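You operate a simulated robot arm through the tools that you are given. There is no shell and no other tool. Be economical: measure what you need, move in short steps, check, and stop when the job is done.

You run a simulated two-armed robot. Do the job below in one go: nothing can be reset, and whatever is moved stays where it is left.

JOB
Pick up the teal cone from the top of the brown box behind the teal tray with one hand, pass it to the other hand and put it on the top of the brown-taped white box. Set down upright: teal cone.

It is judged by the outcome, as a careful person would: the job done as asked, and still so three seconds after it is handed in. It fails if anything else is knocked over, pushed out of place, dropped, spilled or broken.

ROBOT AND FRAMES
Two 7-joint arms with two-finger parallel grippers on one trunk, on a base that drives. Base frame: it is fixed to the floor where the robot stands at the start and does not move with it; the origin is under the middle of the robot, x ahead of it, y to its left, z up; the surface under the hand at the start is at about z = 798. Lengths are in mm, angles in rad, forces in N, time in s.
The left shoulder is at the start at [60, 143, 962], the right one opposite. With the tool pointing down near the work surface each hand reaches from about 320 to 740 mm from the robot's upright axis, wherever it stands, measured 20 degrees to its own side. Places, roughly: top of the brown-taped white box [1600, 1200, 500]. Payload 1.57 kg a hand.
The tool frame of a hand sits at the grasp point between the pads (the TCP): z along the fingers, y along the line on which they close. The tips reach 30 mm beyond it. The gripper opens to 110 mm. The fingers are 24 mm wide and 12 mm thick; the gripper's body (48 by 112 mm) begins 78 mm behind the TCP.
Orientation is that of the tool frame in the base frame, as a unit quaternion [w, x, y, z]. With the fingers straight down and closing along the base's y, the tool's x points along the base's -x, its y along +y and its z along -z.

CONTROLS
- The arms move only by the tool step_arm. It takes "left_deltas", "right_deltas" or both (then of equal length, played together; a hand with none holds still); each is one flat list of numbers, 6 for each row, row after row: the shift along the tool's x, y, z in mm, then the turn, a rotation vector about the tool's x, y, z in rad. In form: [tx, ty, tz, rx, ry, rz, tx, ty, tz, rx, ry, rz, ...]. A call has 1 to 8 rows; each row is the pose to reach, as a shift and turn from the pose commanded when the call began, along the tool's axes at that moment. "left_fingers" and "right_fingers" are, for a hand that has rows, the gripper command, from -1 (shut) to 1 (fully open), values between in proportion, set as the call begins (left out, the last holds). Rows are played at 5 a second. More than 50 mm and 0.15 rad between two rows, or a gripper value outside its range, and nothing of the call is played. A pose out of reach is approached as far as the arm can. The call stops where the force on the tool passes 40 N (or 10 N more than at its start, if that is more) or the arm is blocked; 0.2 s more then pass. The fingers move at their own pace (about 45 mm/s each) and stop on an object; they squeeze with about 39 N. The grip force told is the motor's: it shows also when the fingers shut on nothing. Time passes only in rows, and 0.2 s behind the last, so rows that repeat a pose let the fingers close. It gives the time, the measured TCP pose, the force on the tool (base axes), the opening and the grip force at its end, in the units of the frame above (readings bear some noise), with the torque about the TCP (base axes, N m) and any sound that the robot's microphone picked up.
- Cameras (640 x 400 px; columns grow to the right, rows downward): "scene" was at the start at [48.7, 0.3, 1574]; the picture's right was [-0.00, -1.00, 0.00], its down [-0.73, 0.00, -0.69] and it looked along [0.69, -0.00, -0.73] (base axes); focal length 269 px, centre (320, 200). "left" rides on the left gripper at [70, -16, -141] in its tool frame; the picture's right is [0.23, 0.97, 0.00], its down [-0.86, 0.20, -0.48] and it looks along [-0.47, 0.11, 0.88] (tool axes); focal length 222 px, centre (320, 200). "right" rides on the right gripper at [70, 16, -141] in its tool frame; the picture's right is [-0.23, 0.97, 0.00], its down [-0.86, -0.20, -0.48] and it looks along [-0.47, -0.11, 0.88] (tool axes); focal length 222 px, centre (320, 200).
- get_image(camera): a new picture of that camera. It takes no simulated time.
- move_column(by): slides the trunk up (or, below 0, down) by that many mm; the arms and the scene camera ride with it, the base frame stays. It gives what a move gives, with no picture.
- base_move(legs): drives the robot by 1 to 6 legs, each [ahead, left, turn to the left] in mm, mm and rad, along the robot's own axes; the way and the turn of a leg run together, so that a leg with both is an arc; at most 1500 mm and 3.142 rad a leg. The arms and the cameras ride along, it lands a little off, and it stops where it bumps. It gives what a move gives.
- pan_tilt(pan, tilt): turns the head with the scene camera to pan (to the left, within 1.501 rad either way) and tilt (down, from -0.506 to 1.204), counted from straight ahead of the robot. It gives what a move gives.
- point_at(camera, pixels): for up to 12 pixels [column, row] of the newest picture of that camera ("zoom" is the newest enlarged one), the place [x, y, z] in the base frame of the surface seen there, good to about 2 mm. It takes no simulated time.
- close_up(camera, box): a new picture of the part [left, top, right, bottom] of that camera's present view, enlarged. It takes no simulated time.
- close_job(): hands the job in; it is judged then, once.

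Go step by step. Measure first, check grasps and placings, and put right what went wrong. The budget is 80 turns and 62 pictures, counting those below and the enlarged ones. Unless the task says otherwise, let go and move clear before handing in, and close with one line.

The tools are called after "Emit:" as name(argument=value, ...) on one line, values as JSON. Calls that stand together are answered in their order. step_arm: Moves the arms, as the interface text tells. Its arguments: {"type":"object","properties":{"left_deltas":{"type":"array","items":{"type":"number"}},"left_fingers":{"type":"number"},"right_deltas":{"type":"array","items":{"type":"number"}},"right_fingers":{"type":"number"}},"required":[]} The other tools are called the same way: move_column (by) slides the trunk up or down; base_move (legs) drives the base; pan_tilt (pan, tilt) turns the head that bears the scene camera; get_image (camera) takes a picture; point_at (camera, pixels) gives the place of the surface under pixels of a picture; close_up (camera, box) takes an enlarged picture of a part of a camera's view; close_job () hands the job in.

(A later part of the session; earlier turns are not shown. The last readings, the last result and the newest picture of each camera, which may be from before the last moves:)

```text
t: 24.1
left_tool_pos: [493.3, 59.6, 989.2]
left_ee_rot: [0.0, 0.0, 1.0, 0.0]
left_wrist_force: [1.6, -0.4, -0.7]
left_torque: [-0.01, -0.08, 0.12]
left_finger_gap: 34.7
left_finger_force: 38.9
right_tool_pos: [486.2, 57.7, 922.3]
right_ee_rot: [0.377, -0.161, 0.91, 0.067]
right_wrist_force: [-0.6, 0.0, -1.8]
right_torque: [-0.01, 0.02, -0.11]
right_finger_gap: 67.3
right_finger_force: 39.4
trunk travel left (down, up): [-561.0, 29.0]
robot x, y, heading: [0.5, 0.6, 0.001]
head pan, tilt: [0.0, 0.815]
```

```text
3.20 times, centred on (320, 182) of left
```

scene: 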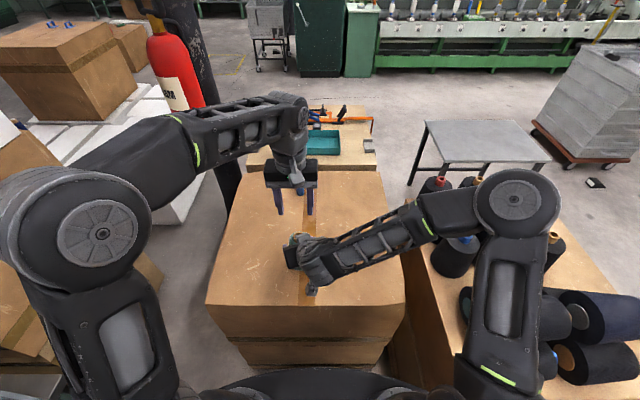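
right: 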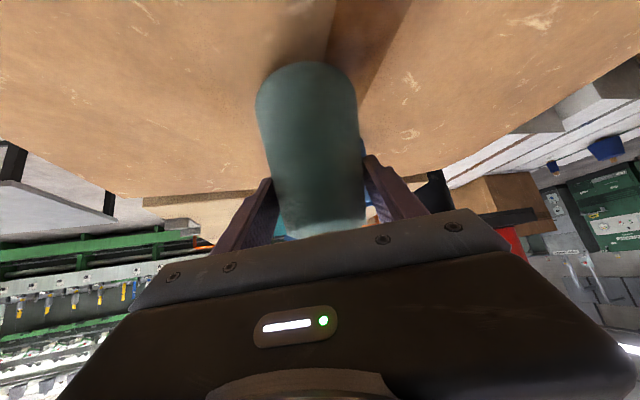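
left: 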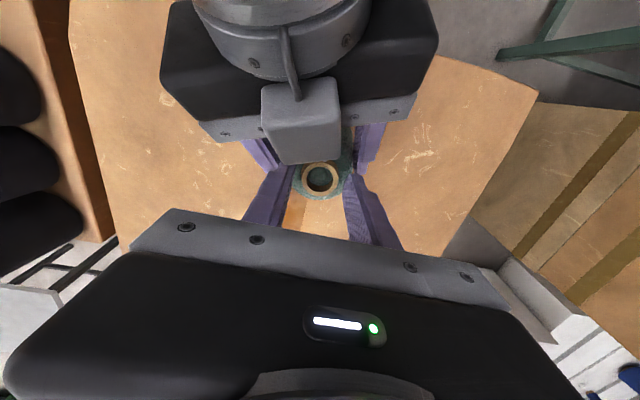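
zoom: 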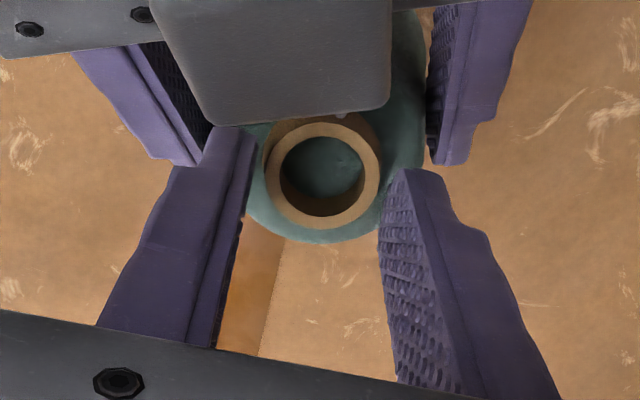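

Gap 34.7 with a slanted contact: the neck/shoulder zone behaves like a steep slope, which would slip. Better: set the cone back on the box here, regrip lower with the right, and let the left grip the body below the shoulder. First the left opens and rises.

Emit:
step_arm(left_deltas=[0, 0, 0, 0, 0, 0, 0, 0, -5, 0, 0, 0, 0, 0, -40, 0, 0, 0, 0, 0, -75, 0, 0, 0, 0, 0, -110, 0, 0, 0], left_fingers=0.1)

Emit:
step_arm(right_deltas=[7, 0, 7, 0, 0, 0, 14, 0, 14, 0, 0, 0, 19, 0, 19, 0, 0, 0, 23, 0, 23, 0, 0, 0])

Emit:
close_up(camera="left", box=[200, 80, 440, 230])

```text
t: 25.3
left_tool_pos: [491.4, 62.3, 1098.7]
left_ee_rot: [0.0, 0.0, 1.0, 0.0]
left_wrist_force: [0.3, 0.3, 0.0]
left_torque: [-0.02, -0.01, -0.01]
left_finger_gap: 60.5
left_finger_force: 0.0
right_tool_pos: [484.9, 57.3, 923.0]
right_ee_rot: [0.376, -0.16, 0.91, 0.066]
right_wrist_force: [0.8, 0.1, -1.6]
right_torque: [-0.01, -0.01, 0.02]
right_finger_gap: 67.4
right_finger_force: 38.5
trunk travel left (down, up): [-561.0, 29.0]
robot x, y, heading: [-0.2, -4.1, -0.002]
head pan, tilt: [0.0, 0.815]
```

```text
t: 26.3
left_tool_pos: [490.8, 61.7, 1099.1]
left_ee_rot: [0.0, 0.0, 1.0, 0.0]
left_wrist_force: [0.8, 0.0, 0.1]
left_torque: [0.01, 0.0, -0.01]
left_finger_gap: 60.8
left_finger_force: 0.1
right_tool_pos: [485.3, 56.3, 890.2]
right_ee_rot: [0.377, -0.16, 0.91, 0.067]
right_wrist_force: [-0.3, 0.8, -1.9]
right_torque: [-0.01, 0.02, 0.01]
right_finger_gap: 67.1
right_finger_force: 39.3
trunk travel left (down, up): [-561.0, 29.0]
robot x, y, heading: [1.6, 2.4, 0.001]
head pan, tilt: [0.0, 0.815]
```

```text
2.67 times, centred on (320, 155) of left
```

zoom: 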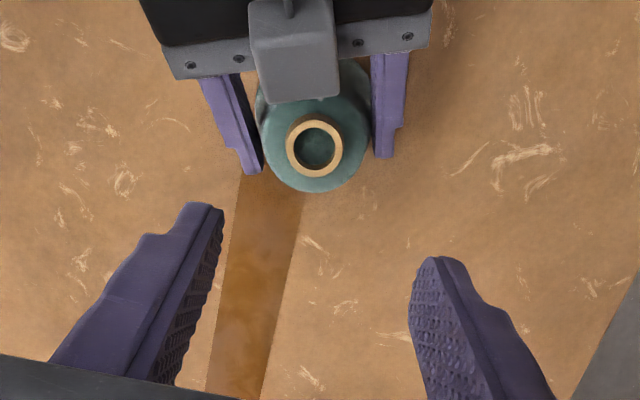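

Expected about 6 mm more to the surface; lowering in small steps while watching force.

Emit:
step_arm(right_deltas=[1.5, 0, 1.5, 0, 0, 0, 2.8, 0, 2.8, 0, 0, 0, 3.5, 0, 3.5, 0, 0, 0])

Emit:
point_at(camera="left", pixels=[[309, 135], [317, 128], [318, 145], [327, 135]])

```text
t: 27.1
left_tool_pos: [490.1, 60.8, 1098.8]
left_ee_rot: [0.0, 0.0, 1.0, 0.0]
left_wrist_force: [0.0, -0.5, 0.7]
left_torque: [-0.04, -0.03, 0.0]
left_finger_gap: 60.2
left_finger_force: 0.2
right_tool_pos: [484.8, 57.4, 885.4]
right_ee_rot: [0.377, -0.16, 0.91, 0.066]
right_wrist_force: [0.3, -0.3, -1.2]
right_torque: [-0.03, 0.01, 0.01]
right_finger_gap: 67.3
right_finger_force: 38.7
trunk travel left (down, up): [-561.0, 29.0]
robot x, y, heading: [0.9, -0.1, 0.001]
head pan, tilt: [0.0, 0.815]
```

```text
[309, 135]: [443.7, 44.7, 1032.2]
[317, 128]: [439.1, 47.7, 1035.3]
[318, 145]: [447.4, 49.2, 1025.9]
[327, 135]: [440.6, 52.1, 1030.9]
```

Not touching yet; continue.

Emit:
step_arm(right_deltas=[0.8, 0, 0.8, 0, 0, 0, 1.5, 0, 1.5, 0, 0, 0])

Emit:
step_arm(right_deltas=[0.7, 0, 0.7, 0, 0, 0, 1.4, 0, 1.4, 0, 0, 0])

Emit:
close_up(camera="left", box=[260, 80, 380, 160])

Emit:
point_at(camera="zoom", pixels=[[260, 272], [345, 272], [302, 315], [302, 233]])

```text
t: 27.7
left_tool_pos: [488.7, 60.5, 1099.5]
left_ee_rot: [0.0, 0.0, 1.0, 0.0]
left_wrist_force: [-0.1, 0.0, -0.3]
left_torque: [0.0, -0.01, -0.01]
left_finger_gap: 60.5
left_finger_force: 0.1
right_tool_pos: [484.4, 57.0, 884.7]
right_ee_rot: [0.379, -0.16, 0.909, 0.066]
right_wrist_force: [-2.7, -2.6, 16.3]
right_torque: [-0.13, 0.57, 0.04]
right_finger_gap: 67.2
right_finger_force: 39.1
trunk travel left (down, up): [-561.0, 29.0]
robot x, y, heading: [0.9, -1.8, 0.001]
head pan, tilt: [0.0, 0.815]
```

```text
t: 28.3
left_tool_pos: [488.2, 60.5, 1099.8]
left_ee_rot: [0.001, 0.0, 1.0, 0.0]
left_wrist_force: [-0.2, 0.5, 0.2]
left_torque: [-0.03, 0.01, -0.02]
left_finger_gap: 60.4
left_finger_force: 0.1
right_tool_pos: [485.0, 57.5, 883.4]
right_ee_rot: [0.381, -0.161, 0.908, 0.067]
right_wrist_force: [-2.7, -5.3, 38.6]
right_torque: [-0.01, 0.58, 0.05]
right_finger_gap: 67.6
right_finger_force: 38.5
trunk travel left (down, up): [-561.0, 29.0]
robot x, y, heading: [3.1, 0.7, -0.001]
head pan, tilt: [0.0, 0.815]
```

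```text
5.00 times, centred on (320, 120) of left
```

zoom: 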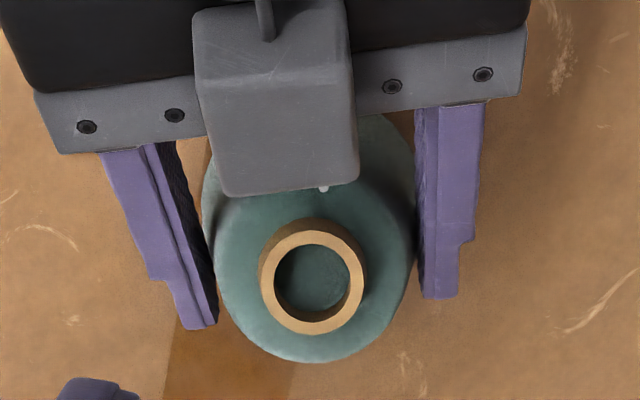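

```text
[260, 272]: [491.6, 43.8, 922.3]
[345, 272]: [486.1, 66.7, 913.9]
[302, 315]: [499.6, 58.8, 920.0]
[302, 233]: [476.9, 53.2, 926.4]
```

Cone is standing (base contact felt). Relieve the press, open the right hand, and lower it to grip near the base.

Emit:
step_arm(right_deltas=[-1.3, 0, -1.3, 0, 0, 0])

Emit:
step_arm(right_deltas=[0, 0, 0, 0, 0, 0, 0, 0, 0, 0, 0, 0, 0, 0, 0, 0, 0, 0], right_fingers=1)

Emit:
close_up(camera="left", box=[260, 80, 380, 160])

Emit:
point_at(camera="zoom", pixels=[[264, 272], [355, 272], [302, 325], [306, 233], [300, 358]])

```text
t: 28.7
left_tool_pos: [490.3, 61.6, 1099.6]
left_ee_rot: [0.001, 0.0, 1.0, 0.0]
left_wrist_force: [-0.4, 0.3, -0.5]
left_torque: [-0.01, -0.02, 0.01]
left_finger_gap: 60.5
left_finger_force: 0.1
right_tool_pos: [485.5, 56.9, 885.4]
right_ee_rot: [0.379, -0.16, 0.909, 0.067]
right_wrist_force: [4.3, -2.8, 32.3]
right_torque: [0.23, -0.53, -0.07]
right_finger_gap: 67.5
right_finger_force: 38.8
trunk travel left (down, up): [-561.0, 29.0]
robot x, y, heading: [1.1, -1.6, -0.001]
head pan, tilt: [0.0, 0.815]
```

```text
t: 29.5
left_tool_pos: [490.3, 60.9, 1099.3]
left_ee_rot: [0.001, 0.0, 1.0, 0.001]
left_wrist_force: [-0.4, 0.5, -0.3]
left_torque: [0.01, 0.0, -0.01]
left_finger_gap: 60.5
left_finger_force: 0.0
right_tool_pos: [484.6, 56.6, 882.7]
right_ee_rot: [0.376, -0.16, 0.91, 0.066]
right_wrist_force: [-0.4, 0.1, 0.6]
right_torque: [-0.02, 0.0, 0.0]
right_finger_gap: 110.0
right_finger_force: 0.0
trunk travel left (down, up): [-561.0, 29.0]
robot x, y, heading: [0.8, -1.9, 0.001]
head pan, tilt: [0.0, 0.815]
```

```text
5.00 times, centred on (320, 120) of left
```

zoom: 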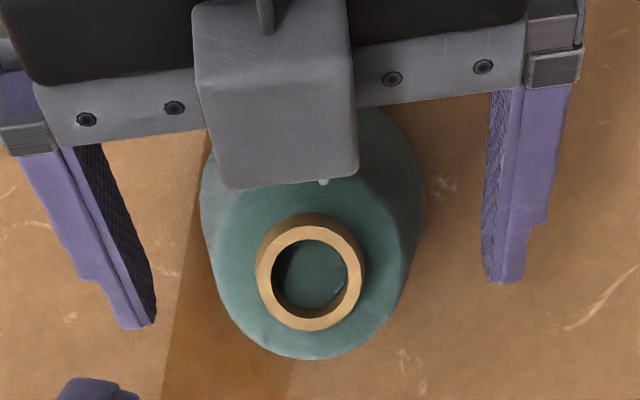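

```text
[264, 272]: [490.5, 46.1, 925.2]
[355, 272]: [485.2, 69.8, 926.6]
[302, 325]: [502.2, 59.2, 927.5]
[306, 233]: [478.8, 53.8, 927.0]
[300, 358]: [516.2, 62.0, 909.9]
```

Cone stands free, axis at (489.5,57). Lower the right hand 45 mm and close near the base.

Emit:
step_arm(right_deltas=[12, -0.5, 10, 0, 0, 0, 24, -1, 20, 0, 0, 0, 34.2, -1.1, 28.9, 0, 0, 0], right_fingers=1)

Emit:
step_arm(right_deltas=[0, 0, 0, 0, 0, 0, 0, 0, 0, 0, 0, 0, 0, 0, 0, 0, 0, 0, 0, 0, 0, 0, 0, 0, 0, 0, 0, 0, 0, 0], right_fingers=-1)

Emit:
close_up(camera="left", box=[240, 60, 400, 160])

Emit:
get_image(camera="right")

```text
t: 30.3
left_tool_pos: [490.3, 60.1, 1097.7]
left_ee_rot: [-0.001, 0.0, 1.0, 0.0]
left_wrist_force: [-0.8, -0.2, 0.2]
left_torque: [0.0, 0.02, -0.02]
left_finger_gap: 60.5
left_finger_force: 0.0
right_tool_pos: [482.8, 55.2, 837.8]
right_ee_rot: [0.377, -0.161, 0.91, 0.067]
right_wrist_force: [-0.3, 0.7, 0.4]
right_torque: [0.03, 0.03, -0.01]
right_finger_gap: 110.0
right_finger_force: 0.1
trunk travel left (down, up): [-561.0, 29.0]
robot x, y, heading: [0.0, 2.0, -0.001]
head pan, tilt: [0.0, 0.815]
```

```text
t: 31.5
left_tool_pos: [490.8, 61.7, 1097.7]
left_ee_rot: [-0.001, 0.001, 1.0, -0.001]
left_wrist_force: [-1.0, -0.6, -0.5]
left_torque: [0.04, 0.01, 0.01]
left_finger_gap: 60.2
left_finger_force: 0.2
right_tool_pos: [481.3, 54.3, 838.0]
right_ee_rot: [0.377, -0.16, 0.91, 0.066]
right_wrist_force: [-0.2, -0.3, -0.4]
right_torque: [0.0, 0.01, 0.0]
right_finger_gap: 81.4
right_finger_force: 38.9
trunk travel left (down, up): [-561.0, 29.0]
robot x, y, heading: [-5.7, 3.6, -0.0]
head pan, tilt: [0.0, 0.815]
```

```text
4.00 times, centred on (320, 110) of left
```

zoom: 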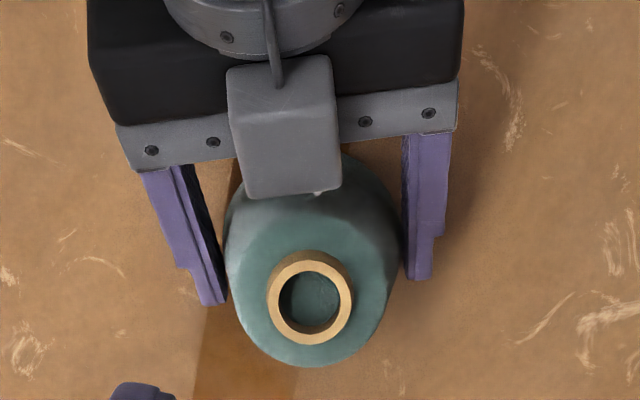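

```text
24 pictures are left
```

right: 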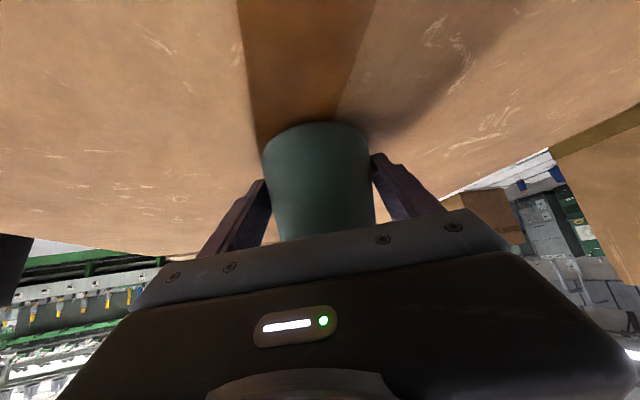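

Gripped low (gap 81.4). Lift very slowly (20 mm over 8 rows) and watch for slip.

Emit:
step_arm(right_deltas=[-1.8, 0, -1.8, 0, 0, 0, -3.5, 0, -3.5, 0, 0, 0, -5.3, 0, -5.3, 0, 0, 0, -7.1, 0, -7.1, 0, 0, 0, -8.8, 0, -8.8, 0, 0, 0, -10.6, 0, -10.6, 0, 0, 0, -12.4, 0, -12.4, 0, 0, 0, -14.1, 0, -14.1, 0, 0, 0])

Emit:
close_up(camera="left", box=[240, 60, 400, 160])

Emit:
point_at(camera="zoom", pixels=[[275, 295], [347, 290], [308, 335], [310, 257], [305, 360]])

```text
t: 33.3
left_tool_pos: [491.2, 60.9, 1099.0]
left_ee_rot: [0.0, 0.0, 1.0, 0.0]
left_wrist_force: [-0.8, 0.1, -0.7]
left_torque: [-0.01, 0.02, 0.01]
left_finger_gap: 60.7
left_finger_force: 0.0
right_tool_pos: [480.9, 54.2, 857.3]
right_ee_rot: [0.377, -0.161, 0.91, 0.067]
right_wrist_force: [0.1, 0.2, -2.5]
right_torque: [0.01, 0.03, -0.03]
right_finger_gap: 81.2
right_finger_force: 38.7
trunk travel left (down, up): [-561.0, 29.0]
robot x, y, heading: [-3.1, 2.5, -0.001]
head pan, tilt: [0.0, 0.815]
```

```text
4.00 times, centred on (320, 110) of left
```

zoom: 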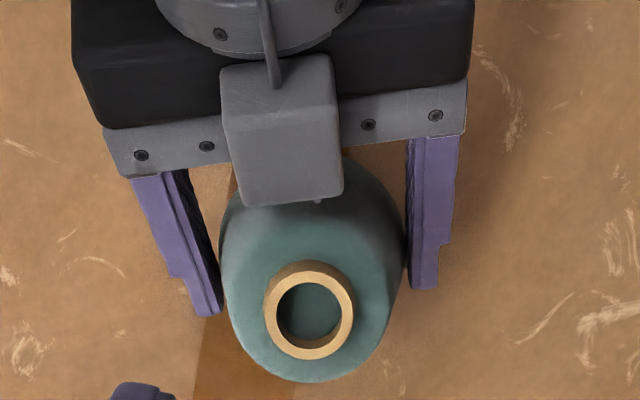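

```text
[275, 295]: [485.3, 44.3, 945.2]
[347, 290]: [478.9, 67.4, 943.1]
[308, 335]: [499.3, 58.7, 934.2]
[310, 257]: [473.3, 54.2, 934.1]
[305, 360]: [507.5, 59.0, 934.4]
```

Held without slip (gap 81.2, 2.5 N). Now the left hand comes down with an 84 mm opening, first to just above the neck.

Emit:
step_arm(left_deltas=[4, -4, 30, 0, 0, 0, 4, -4, 60, 0, 0, 0, 4, -4, 85, 0, 0, 0, 4, -4, 105, 0, 0, 0], left_fingers=0.53)

Emit:
close_up(camera="left", box=[200, 90, 440, 240])

Emit:
point_at(camera="zoom", pixels=[[277, 230], [365, 230], [320, 192], [320, 276], [320, 232], [310, 120]])

```text
t: 34.3
left_tool_pos: [489.1, 57.3, 993.5]
left_ee_rot: [0.0, 0.0, 1.0, 0.0]
left_wrist_force: [0.7, 0.4, 0.1]
left_torque: [0.02, -0.01, -0.03]
left_finger_gap: 84.0
left_finger_force: 0.0
right_tool_pos: [481.8, 53.9, 857.9]
right_ee_rot: [0.376, -0.16, 0.91, 0.067]
right_wrist_force: [0.1, -0.9, -2.2]
right_torque: [-0.02, 0.01, 0.01]
right_finger_gap: 81.1
right_finger_force: 39.4
trunk travel left (down, up): [-561.0, 29.0]
robot x, y, heading: [2.0, 0.4, 0.002]
head pan, tilt: [0.0, 0.815]
```

```text
2.67 times, centred on (320, 165) of left
```

zoom: 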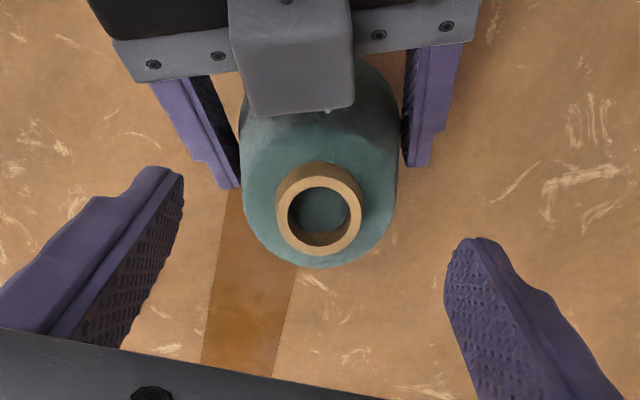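

```text
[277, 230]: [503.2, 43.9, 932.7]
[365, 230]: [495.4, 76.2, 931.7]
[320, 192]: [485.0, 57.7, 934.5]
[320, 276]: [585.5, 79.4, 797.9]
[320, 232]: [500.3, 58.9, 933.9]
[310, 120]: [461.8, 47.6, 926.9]
```

Measuring the rim more exactly at its visible ring pixels.

Emit:
point_at(camera="zoom", pixels=[[283, 217], [356, 212], [318, 181], [320, 249], [305, 245], [335, 182]])

```text
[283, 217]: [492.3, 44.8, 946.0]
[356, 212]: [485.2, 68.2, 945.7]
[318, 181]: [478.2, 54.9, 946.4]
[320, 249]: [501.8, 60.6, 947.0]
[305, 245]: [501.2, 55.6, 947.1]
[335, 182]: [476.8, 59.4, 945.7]
```

Rim centre (489.5,57), cone upright, left tool right above it. Descend 69 mm so the tips sit at z≈894, then inspect.

Emit:
step_arm(left_deltas=[0, 0, 20, 0, 0, 0, 0, 0, 40, 0, 0, 0, 0, 0, 56, 0, 0, 0, 0, 0, 69, 0, 0, 0])

Emit:
close_up(camera="left", box=[200, 90, 440, 240])

```text
t: 35.3
left_tool_pos: [486.4, 57.4, 925.4]
left_ee_rot: [0.001, 0.0, 1.0, -0.001]
left_wrist_force: [0.2, 0.3, 8.3]
left_torque: [-0.45, 0.09, -0.04]
left_finger_gap: 83.6
left_finger_force: 0.1
right_tool_pos: [480.5, 54.7, 856.1]
right_ee_rot: [0.376, -0.16, 0.91, 0.067]
right_wrist_force: [-0.1, -0.3, -9.8]
right_torque: [0.45, -0.01, 0.0]
right_finger_gap: 81.1
right_finger_force: 39.1
trunk travel left (down, up): [-561.0, 29.0]
robot x, y, heading: [0.8, 2.4, -0.0]
head pan, tilt: [0.0, 0.815]
```

```text
2.67 times, centred on (320, 165) of left
```

zoom: 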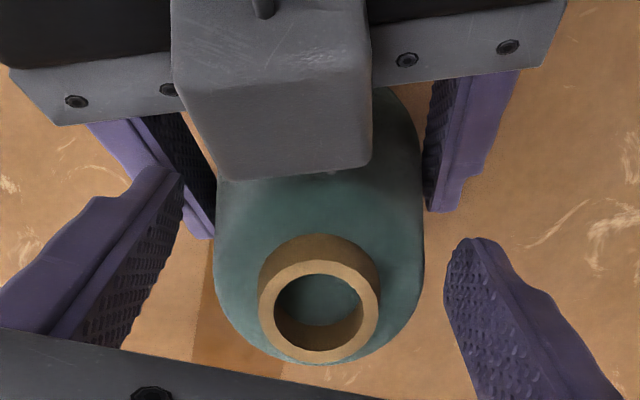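

Left's -y finger touches the right's finger lightly (8 N). Rise 5 mm, shift 5 mm forward, and close on the body.

Emit:
step_arm(left_deltas=[0, 0, -5, 0, 0, 0, -5, 0, -5, 0, 0, 0])

Emit:
step_arm(left_deltas=[0, 0, 0, 0, 0, 0, 0, 0, 0, 0, 0, 0, 0, 0, 0, 0, 0, 0, 0, 0, 0, 0, 0, 0], left_fingers=-1)

Emit:
close_up(camera="left", box=[200, 90, 440, 240])

```text
t: 35.9
left_tool_pos: [491.7, 56.6, 929.6]
left_ee_rot: [-0.001, 0.0, 1.0, 0.0]
left_wrist_force: [0.3, -0.7, 0.6]
left_torque: [0.01, 0.02, 0.01]
left_finger_gap: 84.2
left_finger_force: 0.1
right_tool_pos: [481.8, 55.0, 857.2]
right_ee_rot: [0.377, -0.16, 0.91, 0.066]
right_wrist_force: [-0.6, -0.3, -1.9]
right_torque: [-0.03, -0.04, 0.01]
right_finger_gap: 80.9
right_finger_force: 38.5
trunk travel left (down, up): [-561.0, 29.0]
robot x, y, heading: [0.0, -0.6, -0.0]
head pan, tilt: [0.0, 0.815]
```

```text
t: 36.9
left_tool_pos: [491.2, 57.9, 930.5]
left_ee_rot: [0.0, 0.0, 1.0, 0.0]
left_wrist_force: [1.5, 4.0, -2.2]
left_torque: [0.32, -0.16, 0.24]
left_finger_gap: 61.8
left_finger_force: 37.9
right_tool_pos: [482.2, 54.6, 857.5]
right_ee_rot: [0.377, -0.16, 0.91, 0.067]
right_wrist_force: [-0.5, -4.8, 2.0]
right_torque: [-0.05, 0.01, -0.25]
right_finger_gap: 81.0
right_finger_force: 38.5
trunk travel left (down, up): [-561.0, 29.0]
robot x, y, heading: [5.2, -2.1, -0.002]
head pan, tilt: [0.0, 0.815]
```

```text
2.67 times, centred on (320, 165) of left
```

zoom: 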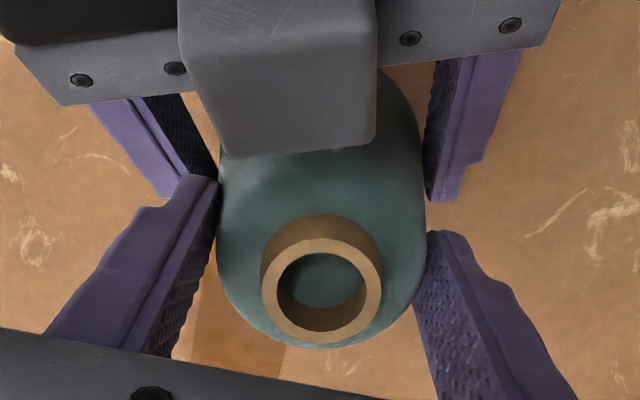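

Left grips the body at gap 61.8, 38 N. Now release with the right hand and check the left holds.

Emit:
step_arm(right_deltas=[0, 0, 0, 0, 0, 0, 0, 0, 0, 0, 0, 0, 0, 0, 0, 0, 0, 0], right_fingers=1)

Emit:
close_up(camera="left", box=[200, 90, 440, 240])

```text
t: 37.7
left_tool_pos: [492.7, 56.3, 929.4]
left_ee_rot: [0.001, 0.0, 1.0, 0.0]
left_wrist_force: [-0.3, 0.4, 0.4]
left_torque: [0.02, -0.02, 0.05]
left_finger_gap: 61.9
left_finger_force: 39.1
right_tool_pos: [481.6, 54.6, 857.3]
right_ee_rot: [0.377, -0.16, 0.91, 0.066]
right_wrist_force: [0.2, -0.1, -0.3]
right_torque: [-0.01, -0.01, 0.0]
right_finger_gap: 109.8
right_finger_force: 0.0
trunk travel left (down, up): [-561.0, 29.0]
robot x, y, heading: [3.3, 0.9, -0.003]
head pan, tilt: [0.0, 0.815]
```

```text
2.67 times, centred on (320, 165) of left
```

zoom: 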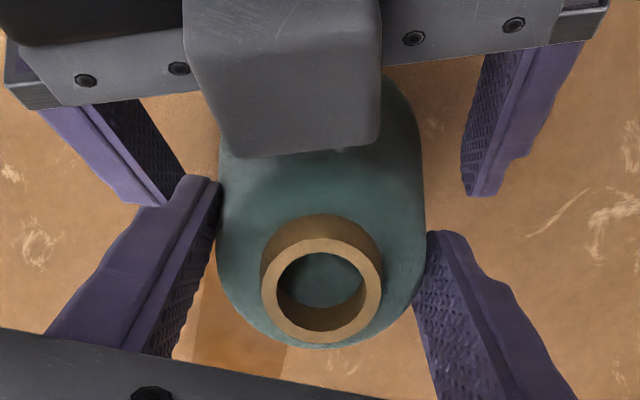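

The left holds it alone (gap 61.9 unchanged). Withdraw the right hand horizontally straight back, then to its right.

Emit:
step_arm(right_deltas=[18, 0, -18, 0, 0, 0, 36, 0, -36, 0, 0, 0, 53, 0, -53, 0, 0, 0, 70, 0, -71, 0, 0, 0])

Emit:
step_arm(right_deltas=[8, -32, -8, 0, 0, 0, 16, -64, -16, 0, 0, 0, 12, -96, -30, 0, 0, 0, 0, -128, -42, 0, 0, 0, -14, -160, -56, 0, 0, 0, -28, -190, -70, 0, 0, 0])

Emit:
get_image(camera="scene")

```text
t: 38.7
left_tool_pos: [493.0, 57.7, 929.3]
left_ee_rot: [-0.001, 0.0, 1.0, 0.0]
left_wrist_force: [-0.3, 0.5, 0.3]
left_torque: [-0.03, -0.01, -0.01]
left_finger_gap: 61.9
left_finger_force: 39.1
right_tool_pos: [393.4, 28.1, 856.1]
right_ee_rot: [0.376, -0.162, 0.91, 0.067]
right_wrist_force: [-0.4, 0.7, 0.8]
right_torque: [0.0, 0.01, 0.01]
right_finger_gap: 109.9
right_finger_force: 0.1
right hand out of reach, approached as far as the arm can: row 4
trunk travel left (down, up): [-561.0, 29.0]
robot x, y, heading: [2.8, -1.2, -0.003]
head pan, tilt: [0.0, 0.815]
```

```text
t: 40.1
left_tool_pos: [491.5, 56.4, 930.4]
left_ee_rot: [0.0, 0.0, 1.0, 0.001]
left_wrist_force: [-0.4, 0.2, -0.3]
left_torque: [0.02, -0.02, -0.02]
left_finger_gap: 61.7
left_finger_force: 38.9
right_tool_pos: [472.9, -168.5, 924.2]
right_ee_rot: [0.377, -0.162, 0.91, 0.067]
right_wrist_force: [0.1, -0.6, 0.3]
right_torque: [0.0, 0.0, -0.02]
right_finger_gap: 110.1
right_finger_force: 0.0
right hand out of reach, approached as far as the arm can: row 1, 2, 3, 4, 5, 6
trunk travel left (down, up): [-561.0, 29.0]
robot x, y, heading: [0.8, 1.3, -0.001]
head pan, tilt: [0.0, 0.815]
```

```text
18 pictures are left
```

scene: 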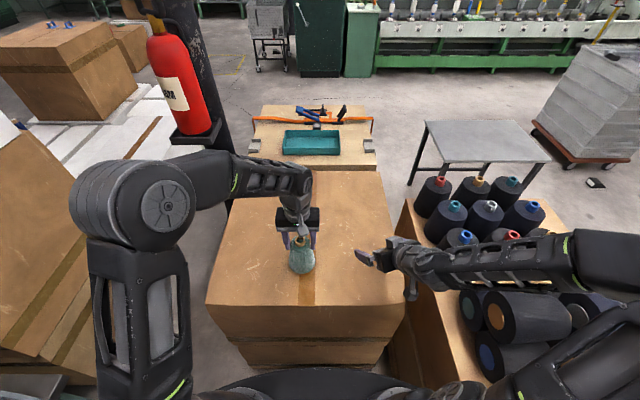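

The right hand is clear. The left shows no weight yet, so I'll lift slowly 20 mm and check force and gap.

Emit:
step_arm(left_deltas=[0, 0, -2.5, 0, 0, 0, 0, 0, -5, 0, 0, 0, 0, 0, -7.5, 0, 0, 0, 0, 0, -10, 0, 0, 0, 0, 0, -12.5, 0, 0, 0, 0, 0, -15, 0, 0, 0, 0, 0, -17.5, 0, 0, 0, 0, 0, -20, 0, 0, 0])

Emit:
close_up(camera="scene", box=[260, 190, 350, 290])

Emit:
point_at(camera="zoom", pixels=[[290, 310], [290, 330], [290, 200], [290, 350], [290, 280], [260, 240], [325, 240]])

```text
t: 41.9
left_tool_pos: [492.4, 56.0, 950.5]
left_ee_rot: [0.0, 0.0, 1.0, 0.0]
left_wrist_force: [-1.2, -0.4, -0.7]
left_torque: [0.0, -0.01, -0.01]
left_finger_gap: 61.6
left_finger_force: 38.9
right_tool_pos: [474.2, -167.6, 923.6]
right_ee_rot: [0.375, -0.161, 0.91, 0.067]
right_wrist_force: [-0.3, -0.1, -0.2]
right_torque: [-0.03, 0.01, 0.03]
right_finger_gap: 109.9
right_finger_force: 0.0
trunk travel left (down, up): [-561.0, 29.0]
robot x, y, heading: [-0.8, -7.1, 0.002]
head pan, tilt: [0.0, 0.815]
```

```text
4.00 times, centred on (305, 240) of scene
```

zoom: 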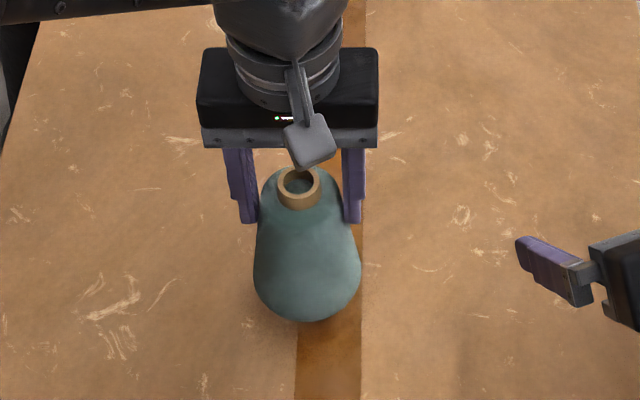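

```text
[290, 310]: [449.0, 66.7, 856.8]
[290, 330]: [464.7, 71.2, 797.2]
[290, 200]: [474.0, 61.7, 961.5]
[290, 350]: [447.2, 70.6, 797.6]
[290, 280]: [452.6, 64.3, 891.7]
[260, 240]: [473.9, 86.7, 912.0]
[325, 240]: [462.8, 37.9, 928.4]
```

Cone hangs from the left hand, base ~z 838, gap steady at 61.6. Raise it more, moderately slowly, then look around to plan the drive.

Emit:
step_arm(left_deltas=[0, 0, -8, 0, 0, 0, 0, 0, -16, 0, 0, 0, 0, 0, -24, 0, 0, 0, 0, 0, -32, 0, 0, 0, 0, 0, -40, 0, 0, 0, 0, 0, -48, 0, 0, 0, 0, 0, -56, 0, 0, 0, 0, 0, -64, 0, 0, 0])

Emit:
step_arm(left_deltas=[10, 15, 0, 0, 0, 0, 20, 30, 0, 0, 0, 0, 30, 45, 0, 0, 0, 0, 40, 60, 0, 0, 0, 0, 50, 75, 0, 0, 0, 0, 60, 90, 0, 0, 0, 0, 70, 105, 0, 0, 0, 0, 80, 120, 0, 0, 0, 0])

Emit:
pan_tilt(pan=1.1, tilt=0.65)

Emit:
get_image(camera="scene")

```text
t: 43.7
left_tool_pos: [492.1, 57.1, 1015.5]
left_ee_rot: [0.001, 0.0, 1.0, 0.0]
left_wrist_force: [0.2, 0.0, -1.3]
left_torque: [0.0, 0.0, 0.01]
left_finger_gap: 61.6
left_finger_force: 38.7
right_tool_pos: [474.3, -167.4, 924.5]
right_ee_rot: [0.376, -0.161, 0.91, 0.067]
right_wrist_force: [-0.5, 0.2, 0.2]
right_torque: [0.01, -0.03, 0.0]
right_finger_gap: 110.0
right_finger_force: 0.1
trunk travel left (down, up): [-561.0, 29.0]
robot x, y, heading: [2.4, 3.1, -0.002]
head pan, tilt: [0.0, 0.815]
```

```text
t: 45.5
left_tool_pos: [413.4, 177.3, 1013.7]
left_ee_rot: [0.0, 0.0, 1.0, 0.0]
left_wrist_force: [-0.2, -0.5, -1.7]
left_torque: [-0.01, -0.01, 0.0]
left_finger_gap: 61.5
left_finger_force: 39.1
right_tool_pos: [472.7, -168.1, 924.9]
right_ee_rot: [0.375, -0.16, 0.91, 0.067]
right_wrist_force: [0.4, -0.1, 0.0]
right_torque: [0.01, -0.02, -0.05]
right_finger_gap: 110.0
right_finger_force: 0.0
trunk travel left (down, up): [-561.0, 29.0]
robot x, y, heading: [-0.7, 0.7, -0.001]
head pan, tilt: [0.0, 0.815]
```

```text
t: 46.8
left_tool_pos: [412.2, 177.4, 1012.8]
left_ee_rot: [0.001, 0.0, 1.0, 0.0]
left_wrist_force: [0.2, -0.1, -1.9]
left_torque: [0.01, 0.01, 0.0]
left_finger_gap: 61.6
left_finger_force: 38.7
right_tool_pos: [474.0, -167.7, 925.4]
right_ee_rot: [0.376, -0.16, 0.91, 0.067]
right_wrist_force: [1.0, 0.4, -0.2]
right_torque: [0.0, 0.01, -0.01]
right_finger_gap: 109.9
right_finger_force: 0.1
trunk travel left (down, up): [-561.0, 29.0]
robot x, y, heading: [0.6, 1.6, 0.001]
head pan, tilt: [1.1, 0.649]
```

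```text
16 pictures are left
```

scene: 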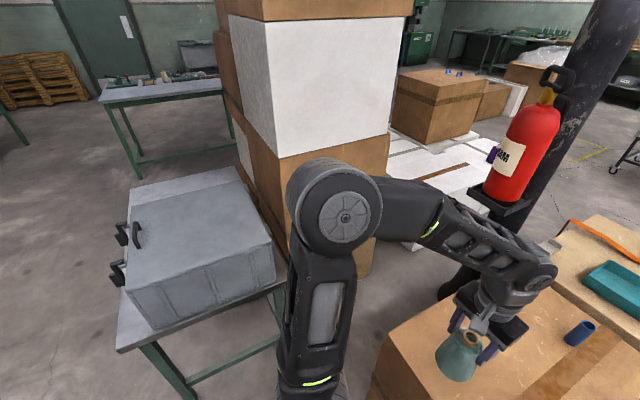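

Measuring the obstacles' floor plan: toolcase table, box stack, white boxes, column, extinguisher.

Emit:
point_at(camera="scene", pixels=[[285, 285], [265, 165], [190, 395], [270, 225], [362, 270], [390, 140], [415, 245], [450, 292], [440, 200], [480, 180], [530, 130], [470, 163]])

Emit:
point_at(camera="scene", pixels=[[440, 175], [405, 150], [430, 165], [500, 205], [465, 210], [380, 360], [425, 240], [400, 245], [460, 120], [250, 200], [495, 212], [370, 385]])

```text
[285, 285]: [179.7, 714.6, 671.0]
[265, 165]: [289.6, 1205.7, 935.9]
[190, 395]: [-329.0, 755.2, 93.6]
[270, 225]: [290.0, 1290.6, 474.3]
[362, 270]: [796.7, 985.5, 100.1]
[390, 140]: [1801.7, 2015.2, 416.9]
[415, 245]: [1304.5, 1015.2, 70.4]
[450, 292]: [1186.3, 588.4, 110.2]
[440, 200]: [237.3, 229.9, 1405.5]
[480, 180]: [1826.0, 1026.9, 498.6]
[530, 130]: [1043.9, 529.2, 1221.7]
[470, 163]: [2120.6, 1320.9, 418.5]
```

```text
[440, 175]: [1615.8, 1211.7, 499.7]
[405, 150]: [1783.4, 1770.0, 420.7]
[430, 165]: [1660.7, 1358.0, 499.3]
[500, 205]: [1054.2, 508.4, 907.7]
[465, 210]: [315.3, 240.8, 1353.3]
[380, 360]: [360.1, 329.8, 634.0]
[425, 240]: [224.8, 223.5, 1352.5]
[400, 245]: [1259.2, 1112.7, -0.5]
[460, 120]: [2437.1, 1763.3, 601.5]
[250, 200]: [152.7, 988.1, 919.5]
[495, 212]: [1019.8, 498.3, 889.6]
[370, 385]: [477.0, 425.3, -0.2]
```

The left gap between the tool table corner and the brown box seems narrow (~450 mm). I'll look down left and also to the right to choose the route.

Emit:
pan_tilt(pan=1.3, tilt=1.1)

Emit:
get_image(camera="scene")

Emit:
point_at(camera="scene", pixels=[[320, 150], [250, 200], [300, 250], [350, 200], [400, 250], [450, 200], [320, 380], [250, 300], [500, 250], [550, 330], [200, 120], [420, 120]])

Emit:
pan_tilt(pan=-1.0, tilt=0.7)

Emit:
get_image(camera="scene")

```text
t: 47.7
left_tool_pos: [413.9, 177.1, 1012.7]
left_ee_rot: [0.001, 0.0, 1.0, -0.001]
left_wrist_force: [0.0, -0.3, -1.8]
left_torque: [-0.04, -0.03, 0.0]
left_finger_gap: 61.7
left_finger_force: 39.3
right_tool_pos: [474.5, -168.0, 925.3]
right_ee_rot: [0.376, -0.161, 0.91, 0.067]
right_wrist_force: [0.5, 1.1, -0.1]
right_torque: [0.0, 0.02, -0.01]
right_finger_gap: 109.9
right_finger_force: 0.0
trunk travel left (down, up): [-561.0, 29.0]
robot x, y, heading: [0.7, -1.7, -0.003]
head pan, tilt: [1.3, 1.1]
```

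```text
15 pictures are left
```

scene: 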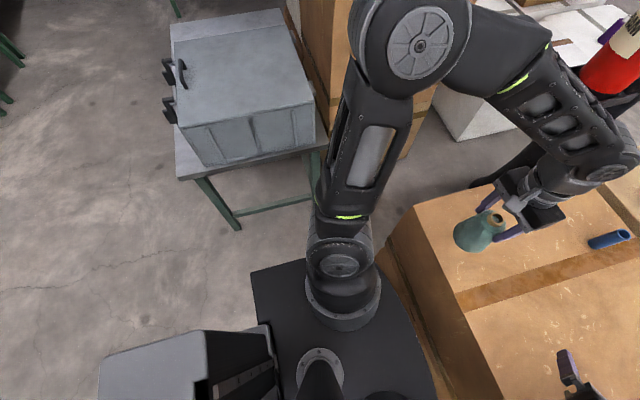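

```text
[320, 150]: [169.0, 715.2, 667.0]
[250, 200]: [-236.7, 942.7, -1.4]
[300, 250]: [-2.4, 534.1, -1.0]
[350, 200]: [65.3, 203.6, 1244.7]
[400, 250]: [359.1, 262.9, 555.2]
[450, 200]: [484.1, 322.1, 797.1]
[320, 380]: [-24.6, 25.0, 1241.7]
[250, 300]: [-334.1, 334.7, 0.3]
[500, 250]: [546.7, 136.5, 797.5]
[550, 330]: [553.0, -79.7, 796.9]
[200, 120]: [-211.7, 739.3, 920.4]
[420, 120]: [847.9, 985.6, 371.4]
```

```text
t: 49.8
left_tool_pos: [413.8, 179.1, 1015.6]
left_ee_rot: [0.0, 0.0, 1.0, 0.0]
left_wrist_force: [0.0, -0.8, -2.1]
left_torque: [0.03, -0.01, -0.01]
left_finger_gap: 61.5
left_finger_force: 38.8
right_tool_pos: [474.0, -167.6, 924.8]
right_ee_rot: [0.376, -0.161, 0.91, 0.067]
right_wrist_force: [0.2, -0.3, -0.6]
right_torque: [-0.01, 0.01, 0.01]
right_finger_gap: 110.0
right_finger_force: 0.1
trunk travel left (down, up): [-561.0, 29.0]
robot x, y, heading: [0.4, -2.7, -0.004]
head pan, tilt: [-1.0, 0.7]
```

```text
14 pictures are left
```

scene: 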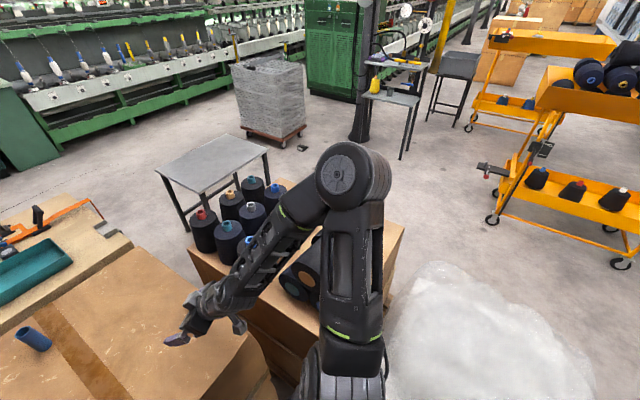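

Measuring the right-hand side obstacles: cone box, plastic bag, small table, carts, pallet.

Emit:
point_at(camera="scene", pixels=[[400, 228], [390, 330], [405, 290], [440, 265], [590, 370], [395, 340], [270, 182], [185, 232], [300, 140], [500, 220], [135, 235], [480, 330]])

Emit:
point_at(camera="scene", pixels=[[450, 240], [420, 200], [330, 120], [255, 135], [160, 170], [120, 210], [60, 180], [30, 330], [245, 140], [610, 265], [510, 390], [600, 330]])

```text
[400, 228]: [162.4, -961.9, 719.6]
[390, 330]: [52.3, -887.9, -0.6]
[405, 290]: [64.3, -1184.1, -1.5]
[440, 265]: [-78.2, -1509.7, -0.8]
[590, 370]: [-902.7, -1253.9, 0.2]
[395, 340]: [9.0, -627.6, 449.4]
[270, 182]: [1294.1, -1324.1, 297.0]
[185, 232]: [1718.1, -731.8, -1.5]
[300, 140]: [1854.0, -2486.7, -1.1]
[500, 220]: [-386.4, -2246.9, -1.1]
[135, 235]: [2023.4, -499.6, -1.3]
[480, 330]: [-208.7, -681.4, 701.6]
```

```text
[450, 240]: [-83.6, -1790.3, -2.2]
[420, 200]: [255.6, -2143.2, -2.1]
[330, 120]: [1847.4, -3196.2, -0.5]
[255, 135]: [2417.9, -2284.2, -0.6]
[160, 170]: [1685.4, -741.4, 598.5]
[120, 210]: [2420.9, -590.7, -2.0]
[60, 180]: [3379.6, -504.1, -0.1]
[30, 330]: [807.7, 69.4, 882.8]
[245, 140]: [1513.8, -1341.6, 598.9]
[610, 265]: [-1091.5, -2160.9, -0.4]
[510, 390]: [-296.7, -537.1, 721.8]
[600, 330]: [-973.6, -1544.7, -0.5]
```

Right side is a long detour around the plastic bag. To decide on the left gap I need the robot's own footprint; one look straight down-left.

Emit:
pan_tilt(pan=1.5, tilt=1.2)

Emit:
get_image(camera="scene")

Emit:
point_at(camera="scene", pixels=[[180, 370], [110, 370], [240, 330], [255, 275], [260, 350], [330, 170], [400, 300], [420, 350], [380, 240], [150, 330], [310, 140], [230, 280]])

```text
t: 52.1
left_tool_pos: [414.0, 177.1, 1013.8]
left_ee_rot: [0.0, 0.0, 1.0, 0.0]
left_wrist_force: [-0.3, 0.1, -1.3]
left_torque: [0.02, 0.04, -0.01]
left_finger_gap: 61.6
left_finger_force: 39.2
right_tool_pos: [473.8, -168.3, 924.5]
right_ee_rot: [0.376, -0.16, 0.91, 0.067]
right_wrist_force: [-0.7, -0.5, 0.1]
right_torque: [-0.03, 0.02, -0.01]
right_finger_gap: 109.7
right_finger_force: 0.1
trunk travel left (down, up): [-561.0, 29.0]
robot x, y, heading: [2.1, 2.1, 0.004]
head pan, tilt: [1.499, 1.201]
```

```text
13 pictures are left
```

scene: 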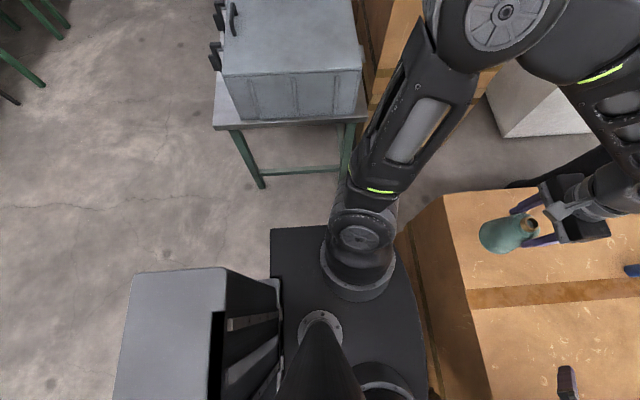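

```text
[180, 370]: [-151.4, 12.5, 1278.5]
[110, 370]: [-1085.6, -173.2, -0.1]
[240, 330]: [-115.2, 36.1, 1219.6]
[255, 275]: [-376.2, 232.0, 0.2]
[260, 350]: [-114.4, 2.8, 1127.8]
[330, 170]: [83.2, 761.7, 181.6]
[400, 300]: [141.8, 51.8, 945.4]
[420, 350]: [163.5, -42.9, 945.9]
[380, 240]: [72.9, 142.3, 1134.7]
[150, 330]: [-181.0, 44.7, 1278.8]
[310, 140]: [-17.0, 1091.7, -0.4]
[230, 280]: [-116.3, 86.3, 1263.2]
```

From earlier left-camera frames the base is about 540 mm wide, so the ~470 mm left gap is out; I'll take the detour behind and around the right side. First back up 700 mm, turn right, and look.

Emit:
base_move(legs=[[-350, 0, 0], [-350, 0, 0], [0, 0, -1.57]])

Emit:
pan_tilt(pan=0.1, tilt=0.5)

Emit:
get_image(camera="scene")

```text
t: 60.0
left_tool_pos: [-522.5, -409.6, 1013.0]
left_ee_rot: [0.0, 0.707, 0.708, 0.0]
left_wrist_force: [0.7, -0.5, -1.8]
left_torque: [-0.03, 0.02, 0.0]
left_finger_gap: 61.2
left_finger_force: 38.8
right_tool_pos: [-867.0, -470.4, 925.7]
right_ee_rot: [0.314, 0.529, 0.758, -0.217]
right_wrist_force: [0.2, 0.3, 0.6]
right_torque: [0.01, -0.04, 0.0]
right_finger_gap: 110.1
right_finger_force: 0.1
trunk travel left (down, up): [-561.0, 29.0]
robot x, y, heading: [-698.2, 4.9, -1.568]
head pan, tilt: [1.499, 1.201]
```

```text
t: 61.6
left_tool_pos: [-522.4, -409.9, 1013.1]
left_ee_rot: [0.001, 0.707, 0.708, 0.0]
left_wrist_force: [0.1, 0.5, -1.8]
left_torque: [0.04, 0.0, -0.01]
left_finger_gap: 61.3
left_finger_force: 39.2
right_tool_pos: [-865.8, -471.0, 924.2]
right_ee_rot: [0.313, 0.529, 0.758, -0.218]
right_wrist_force: [-0.1, 0.2, -0.4]
right_torque: [0.02, 0.01, 0.01]
right_finger_gap: 109.9
right_finger_force: 0.0
trunk travel left (down, up): [-561.0, 29.0]
robot x, y, heading: [-701.6, 6.2, -1.568]
head pan, tilt: [0.099, 0.499]
```

```text
12 pictures are left
```

scene: 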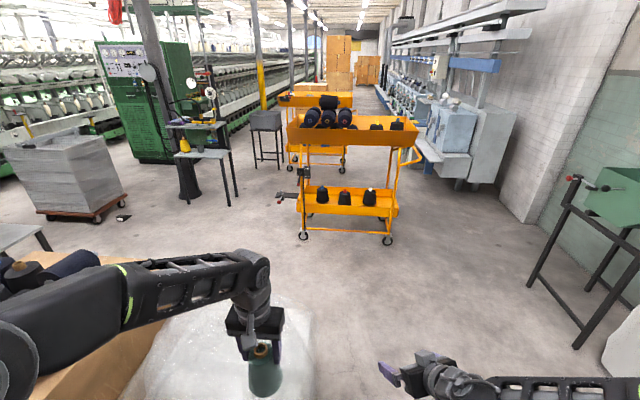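

Open floor to the right of the bag; measure key edges for the route.

Emit:
point_at(camera="scene", pixels=[[325, 350], [312, 320], [290, 295], [300, 238], [388, 243], [95, 218], [122, 218], [45, 250], [185, 200], [235, 205], [575, 345], [530, 285]])

Emit:
point_at(camera="scene", pixels=[[40, 205], [110, 190], [20, 240], [150, 240], [180, 240], [260, 240], [350, 300], [400, 300], [400, 340], [60, 235], [280, 330], [100, 240]])

```text
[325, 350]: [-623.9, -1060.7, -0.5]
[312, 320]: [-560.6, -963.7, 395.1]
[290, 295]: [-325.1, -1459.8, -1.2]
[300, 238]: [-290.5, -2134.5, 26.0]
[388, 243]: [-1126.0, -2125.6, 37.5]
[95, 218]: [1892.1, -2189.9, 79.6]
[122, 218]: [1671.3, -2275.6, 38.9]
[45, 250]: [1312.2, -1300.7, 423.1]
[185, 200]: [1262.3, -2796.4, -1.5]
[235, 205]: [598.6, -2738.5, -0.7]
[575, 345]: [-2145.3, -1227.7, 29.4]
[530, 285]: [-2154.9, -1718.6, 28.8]
```

```text
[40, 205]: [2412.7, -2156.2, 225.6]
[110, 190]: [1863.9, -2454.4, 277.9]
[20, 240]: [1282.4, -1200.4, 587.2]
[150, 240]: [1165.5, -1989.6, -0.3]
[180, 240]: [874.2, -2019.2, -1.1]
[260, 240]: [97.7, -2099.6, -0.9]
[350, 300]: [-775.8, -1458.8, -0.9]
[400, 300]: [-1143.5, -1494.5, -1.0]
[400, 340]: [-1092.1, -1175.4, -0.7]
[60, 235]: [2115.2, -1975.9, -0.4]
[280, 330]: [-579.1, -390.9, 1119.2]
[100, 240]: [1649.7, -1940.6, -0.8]
```

Route: slide diagonally past the bag, turn to face +x, then drive along y≈-1600. Executing the first part.

Emit:
base_move(legs=[[1290, -500, 0], [0, 0, 1.568], [0, -320, 0], [1400, -40, 0]])

Emit:
pan_tilt(pan=0.2, tilt=0.5)

Emit:
get_image(camera="scene")

```text
t: 63.8
left_tool_pos: [-587.4, -545.7, 1013.1]
left_ee_rot: [0.0, 0.689, 0.724, 0.004]
left_wrist_force: [-2.2, -0.9, -2.7]
left_torque: [0.04, -0.1, 0.02]
left_finger_gap: 61.3
left_finger_force: 38.9
right_tool_pos: [-930.1, -622.0, 924.9]
right_ee_rot: [0.32, 0.512, 0.77, -0.208]
right_wrist_force: [-0.5, -1.5, -0.5]
right_torque: [-0.01, -0.08, 0.08]
right_finger_gap: 110.1
right_finger_force: 0.0
trunk travel left (down, up): [-561.0, 29.0]
robot x, y, heading: [-782.1, -139.8, -1.528]
head pan, tilt: [0.099, 0.499]
stopped in leg 1: the robot was blocked; the commanded pose is now the measured one
```

```text
t: 64.4
left_tool_pos: [-584.8, -544.7, 1013.9]
left_ee_rot: [0.0, 0.689, 0.725, 0.001]
left_wrist_force: [0.1, 0.5, -1.9]
left_torque: [-0.03, -0.04, 0.0]
left_finger_gap: 61.2
left_finger_force: 39.0
right_tool_pos: [-927.4, -619.1, 925.3]
right_ee_rot: [0.319, 0.51, 0.771, -0.21]
right_wrist_force: [0.6, 0.2, 0.2]
right_torque: [0.01, -0.01, 0.01]
right_finger_gap: 110.1
right_finger_force: 0.0
trunk travel left (down, up): [-561.0, 29.0]
robot x, y, heading: [-782.1, -139.9, -1.529]
head pan, tilt: [0.201, 0.499]
```

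```text
11 pictures are left
```

scene: 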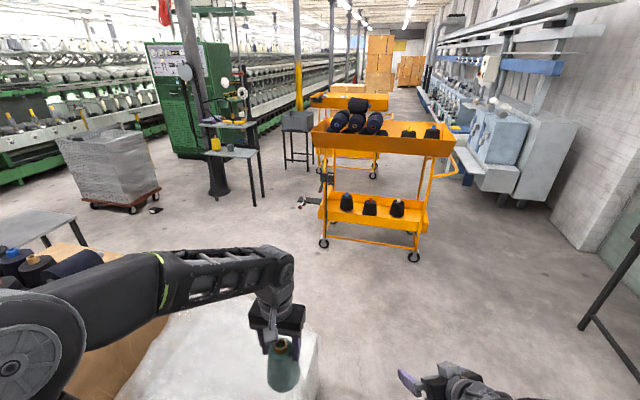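

Blocked at (-782,-140), evidently the base's left front met the bag's corner. Checking where the bag's edge is now.

Emit:
point_at(camera="scene", pixels=[[317, 350], [322, 345], [315, 385], [325, 385], [318, 335], [240, 380], [180, 370], [310, 330]])

Emit:
pan_tilt(pan=0.6, tilt=1.15)

Emit:
get_image(camera="scene")

```text
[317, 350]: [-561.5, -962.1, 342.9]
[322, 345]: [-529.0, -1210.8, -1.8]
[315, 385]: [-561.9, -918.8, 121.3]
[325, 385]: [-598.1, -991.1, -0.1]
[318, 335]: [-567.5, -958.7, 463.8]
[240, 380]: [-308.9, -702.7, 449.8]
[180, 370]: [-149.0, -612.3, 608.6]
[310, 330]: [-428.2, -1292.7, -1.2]
```

```text
t: 65.5
left_tool_pos: [-583.9, -544.3, 1013.1]
left_ee_rot: [0.0, 0.689, 0.725, 0.002]
left_wrist_force: [0.1, -0.4, -1.7]
left_torque: [0.02, -0.01, 0.01]
left_finger_gap: 61.3
left_finger_force: 39.3
right_tool_pos: [-928.4, -619.7, 925.6]
right_ee_rot: [0.319, 0.51, 0.77, -0.211]
right_wrist_force: [0.1, 0.2, 0.8]
right_torque: [0.01, -0.01, -0.01]
right_finger_gap: 110.1
right_finger_force: 0.0
trunk travel left (down, up): [-561.0, 29.0]
robot x, y, heading: [-785.5, -138.9, -1.53]
head pan, tilt: [0.6, 1.15]
```

```text
10 pictures are left
```

scene: 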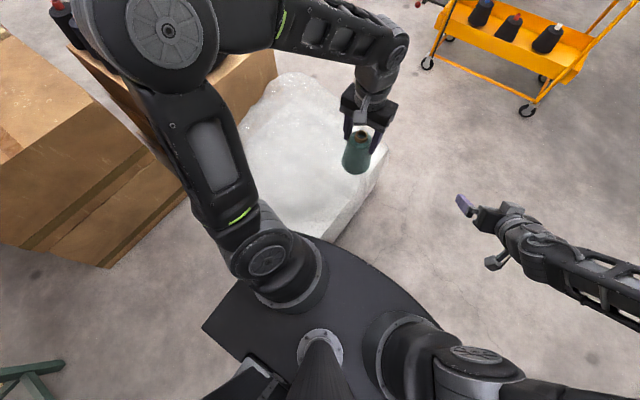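

The bag's far edge is unchanged (-561,-962), so it was not displaced. Its near corner is about px (335,240). I'll strafe right first.

Emit:
point_at(camera="scene", pixels=[[335, 238], [340, 232], [365, 200], [300, 235], [335, 215], [430, 280], [480, 330], [385, 150]])

Emit:
base_move(legs=[[-40, -100, 0], [0, -380, -0.04]])

```text
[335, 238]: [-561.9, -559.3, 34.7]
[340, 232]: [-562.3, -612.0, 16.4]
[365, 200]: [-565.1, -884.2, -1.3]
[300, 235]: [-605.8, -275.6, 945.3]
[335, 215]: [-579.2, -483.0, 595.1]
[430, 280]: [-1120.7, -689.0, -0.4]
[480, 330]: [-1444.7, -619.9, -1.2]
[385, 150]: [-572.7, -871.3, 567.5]
```

```text
t: 68.7
left_tool_pos: [-1082.8, -525.9, 1013.7]
left_ee_rot: [0.0, 0.702, 0.712, 0.001]
left_wrist_force: [-0.3, -0.8, -2.6]
left_torque: [-0.03, -0.03, -0.01]
left_finger_gap: 61.6
left_finger_force: 39.2
right_tool_pos: [-1426.7, -588.6, 925.6]
right_ee_rot: [0.316, 0.526, 0.759, -0.217]
right_wrist_force: [-0.4, 0.4, 0.6]
right_torque: [0.0, 0.0, 0.04]
right_finger_gap: 110.0
right_finger_force: 0.1
trunk travel left (down, up): [-561.0, 29.0]
robot x, y, heading: [-1264.0, -115.0, -1.566]
head pan, tilt: [0.6, 1.15]
```

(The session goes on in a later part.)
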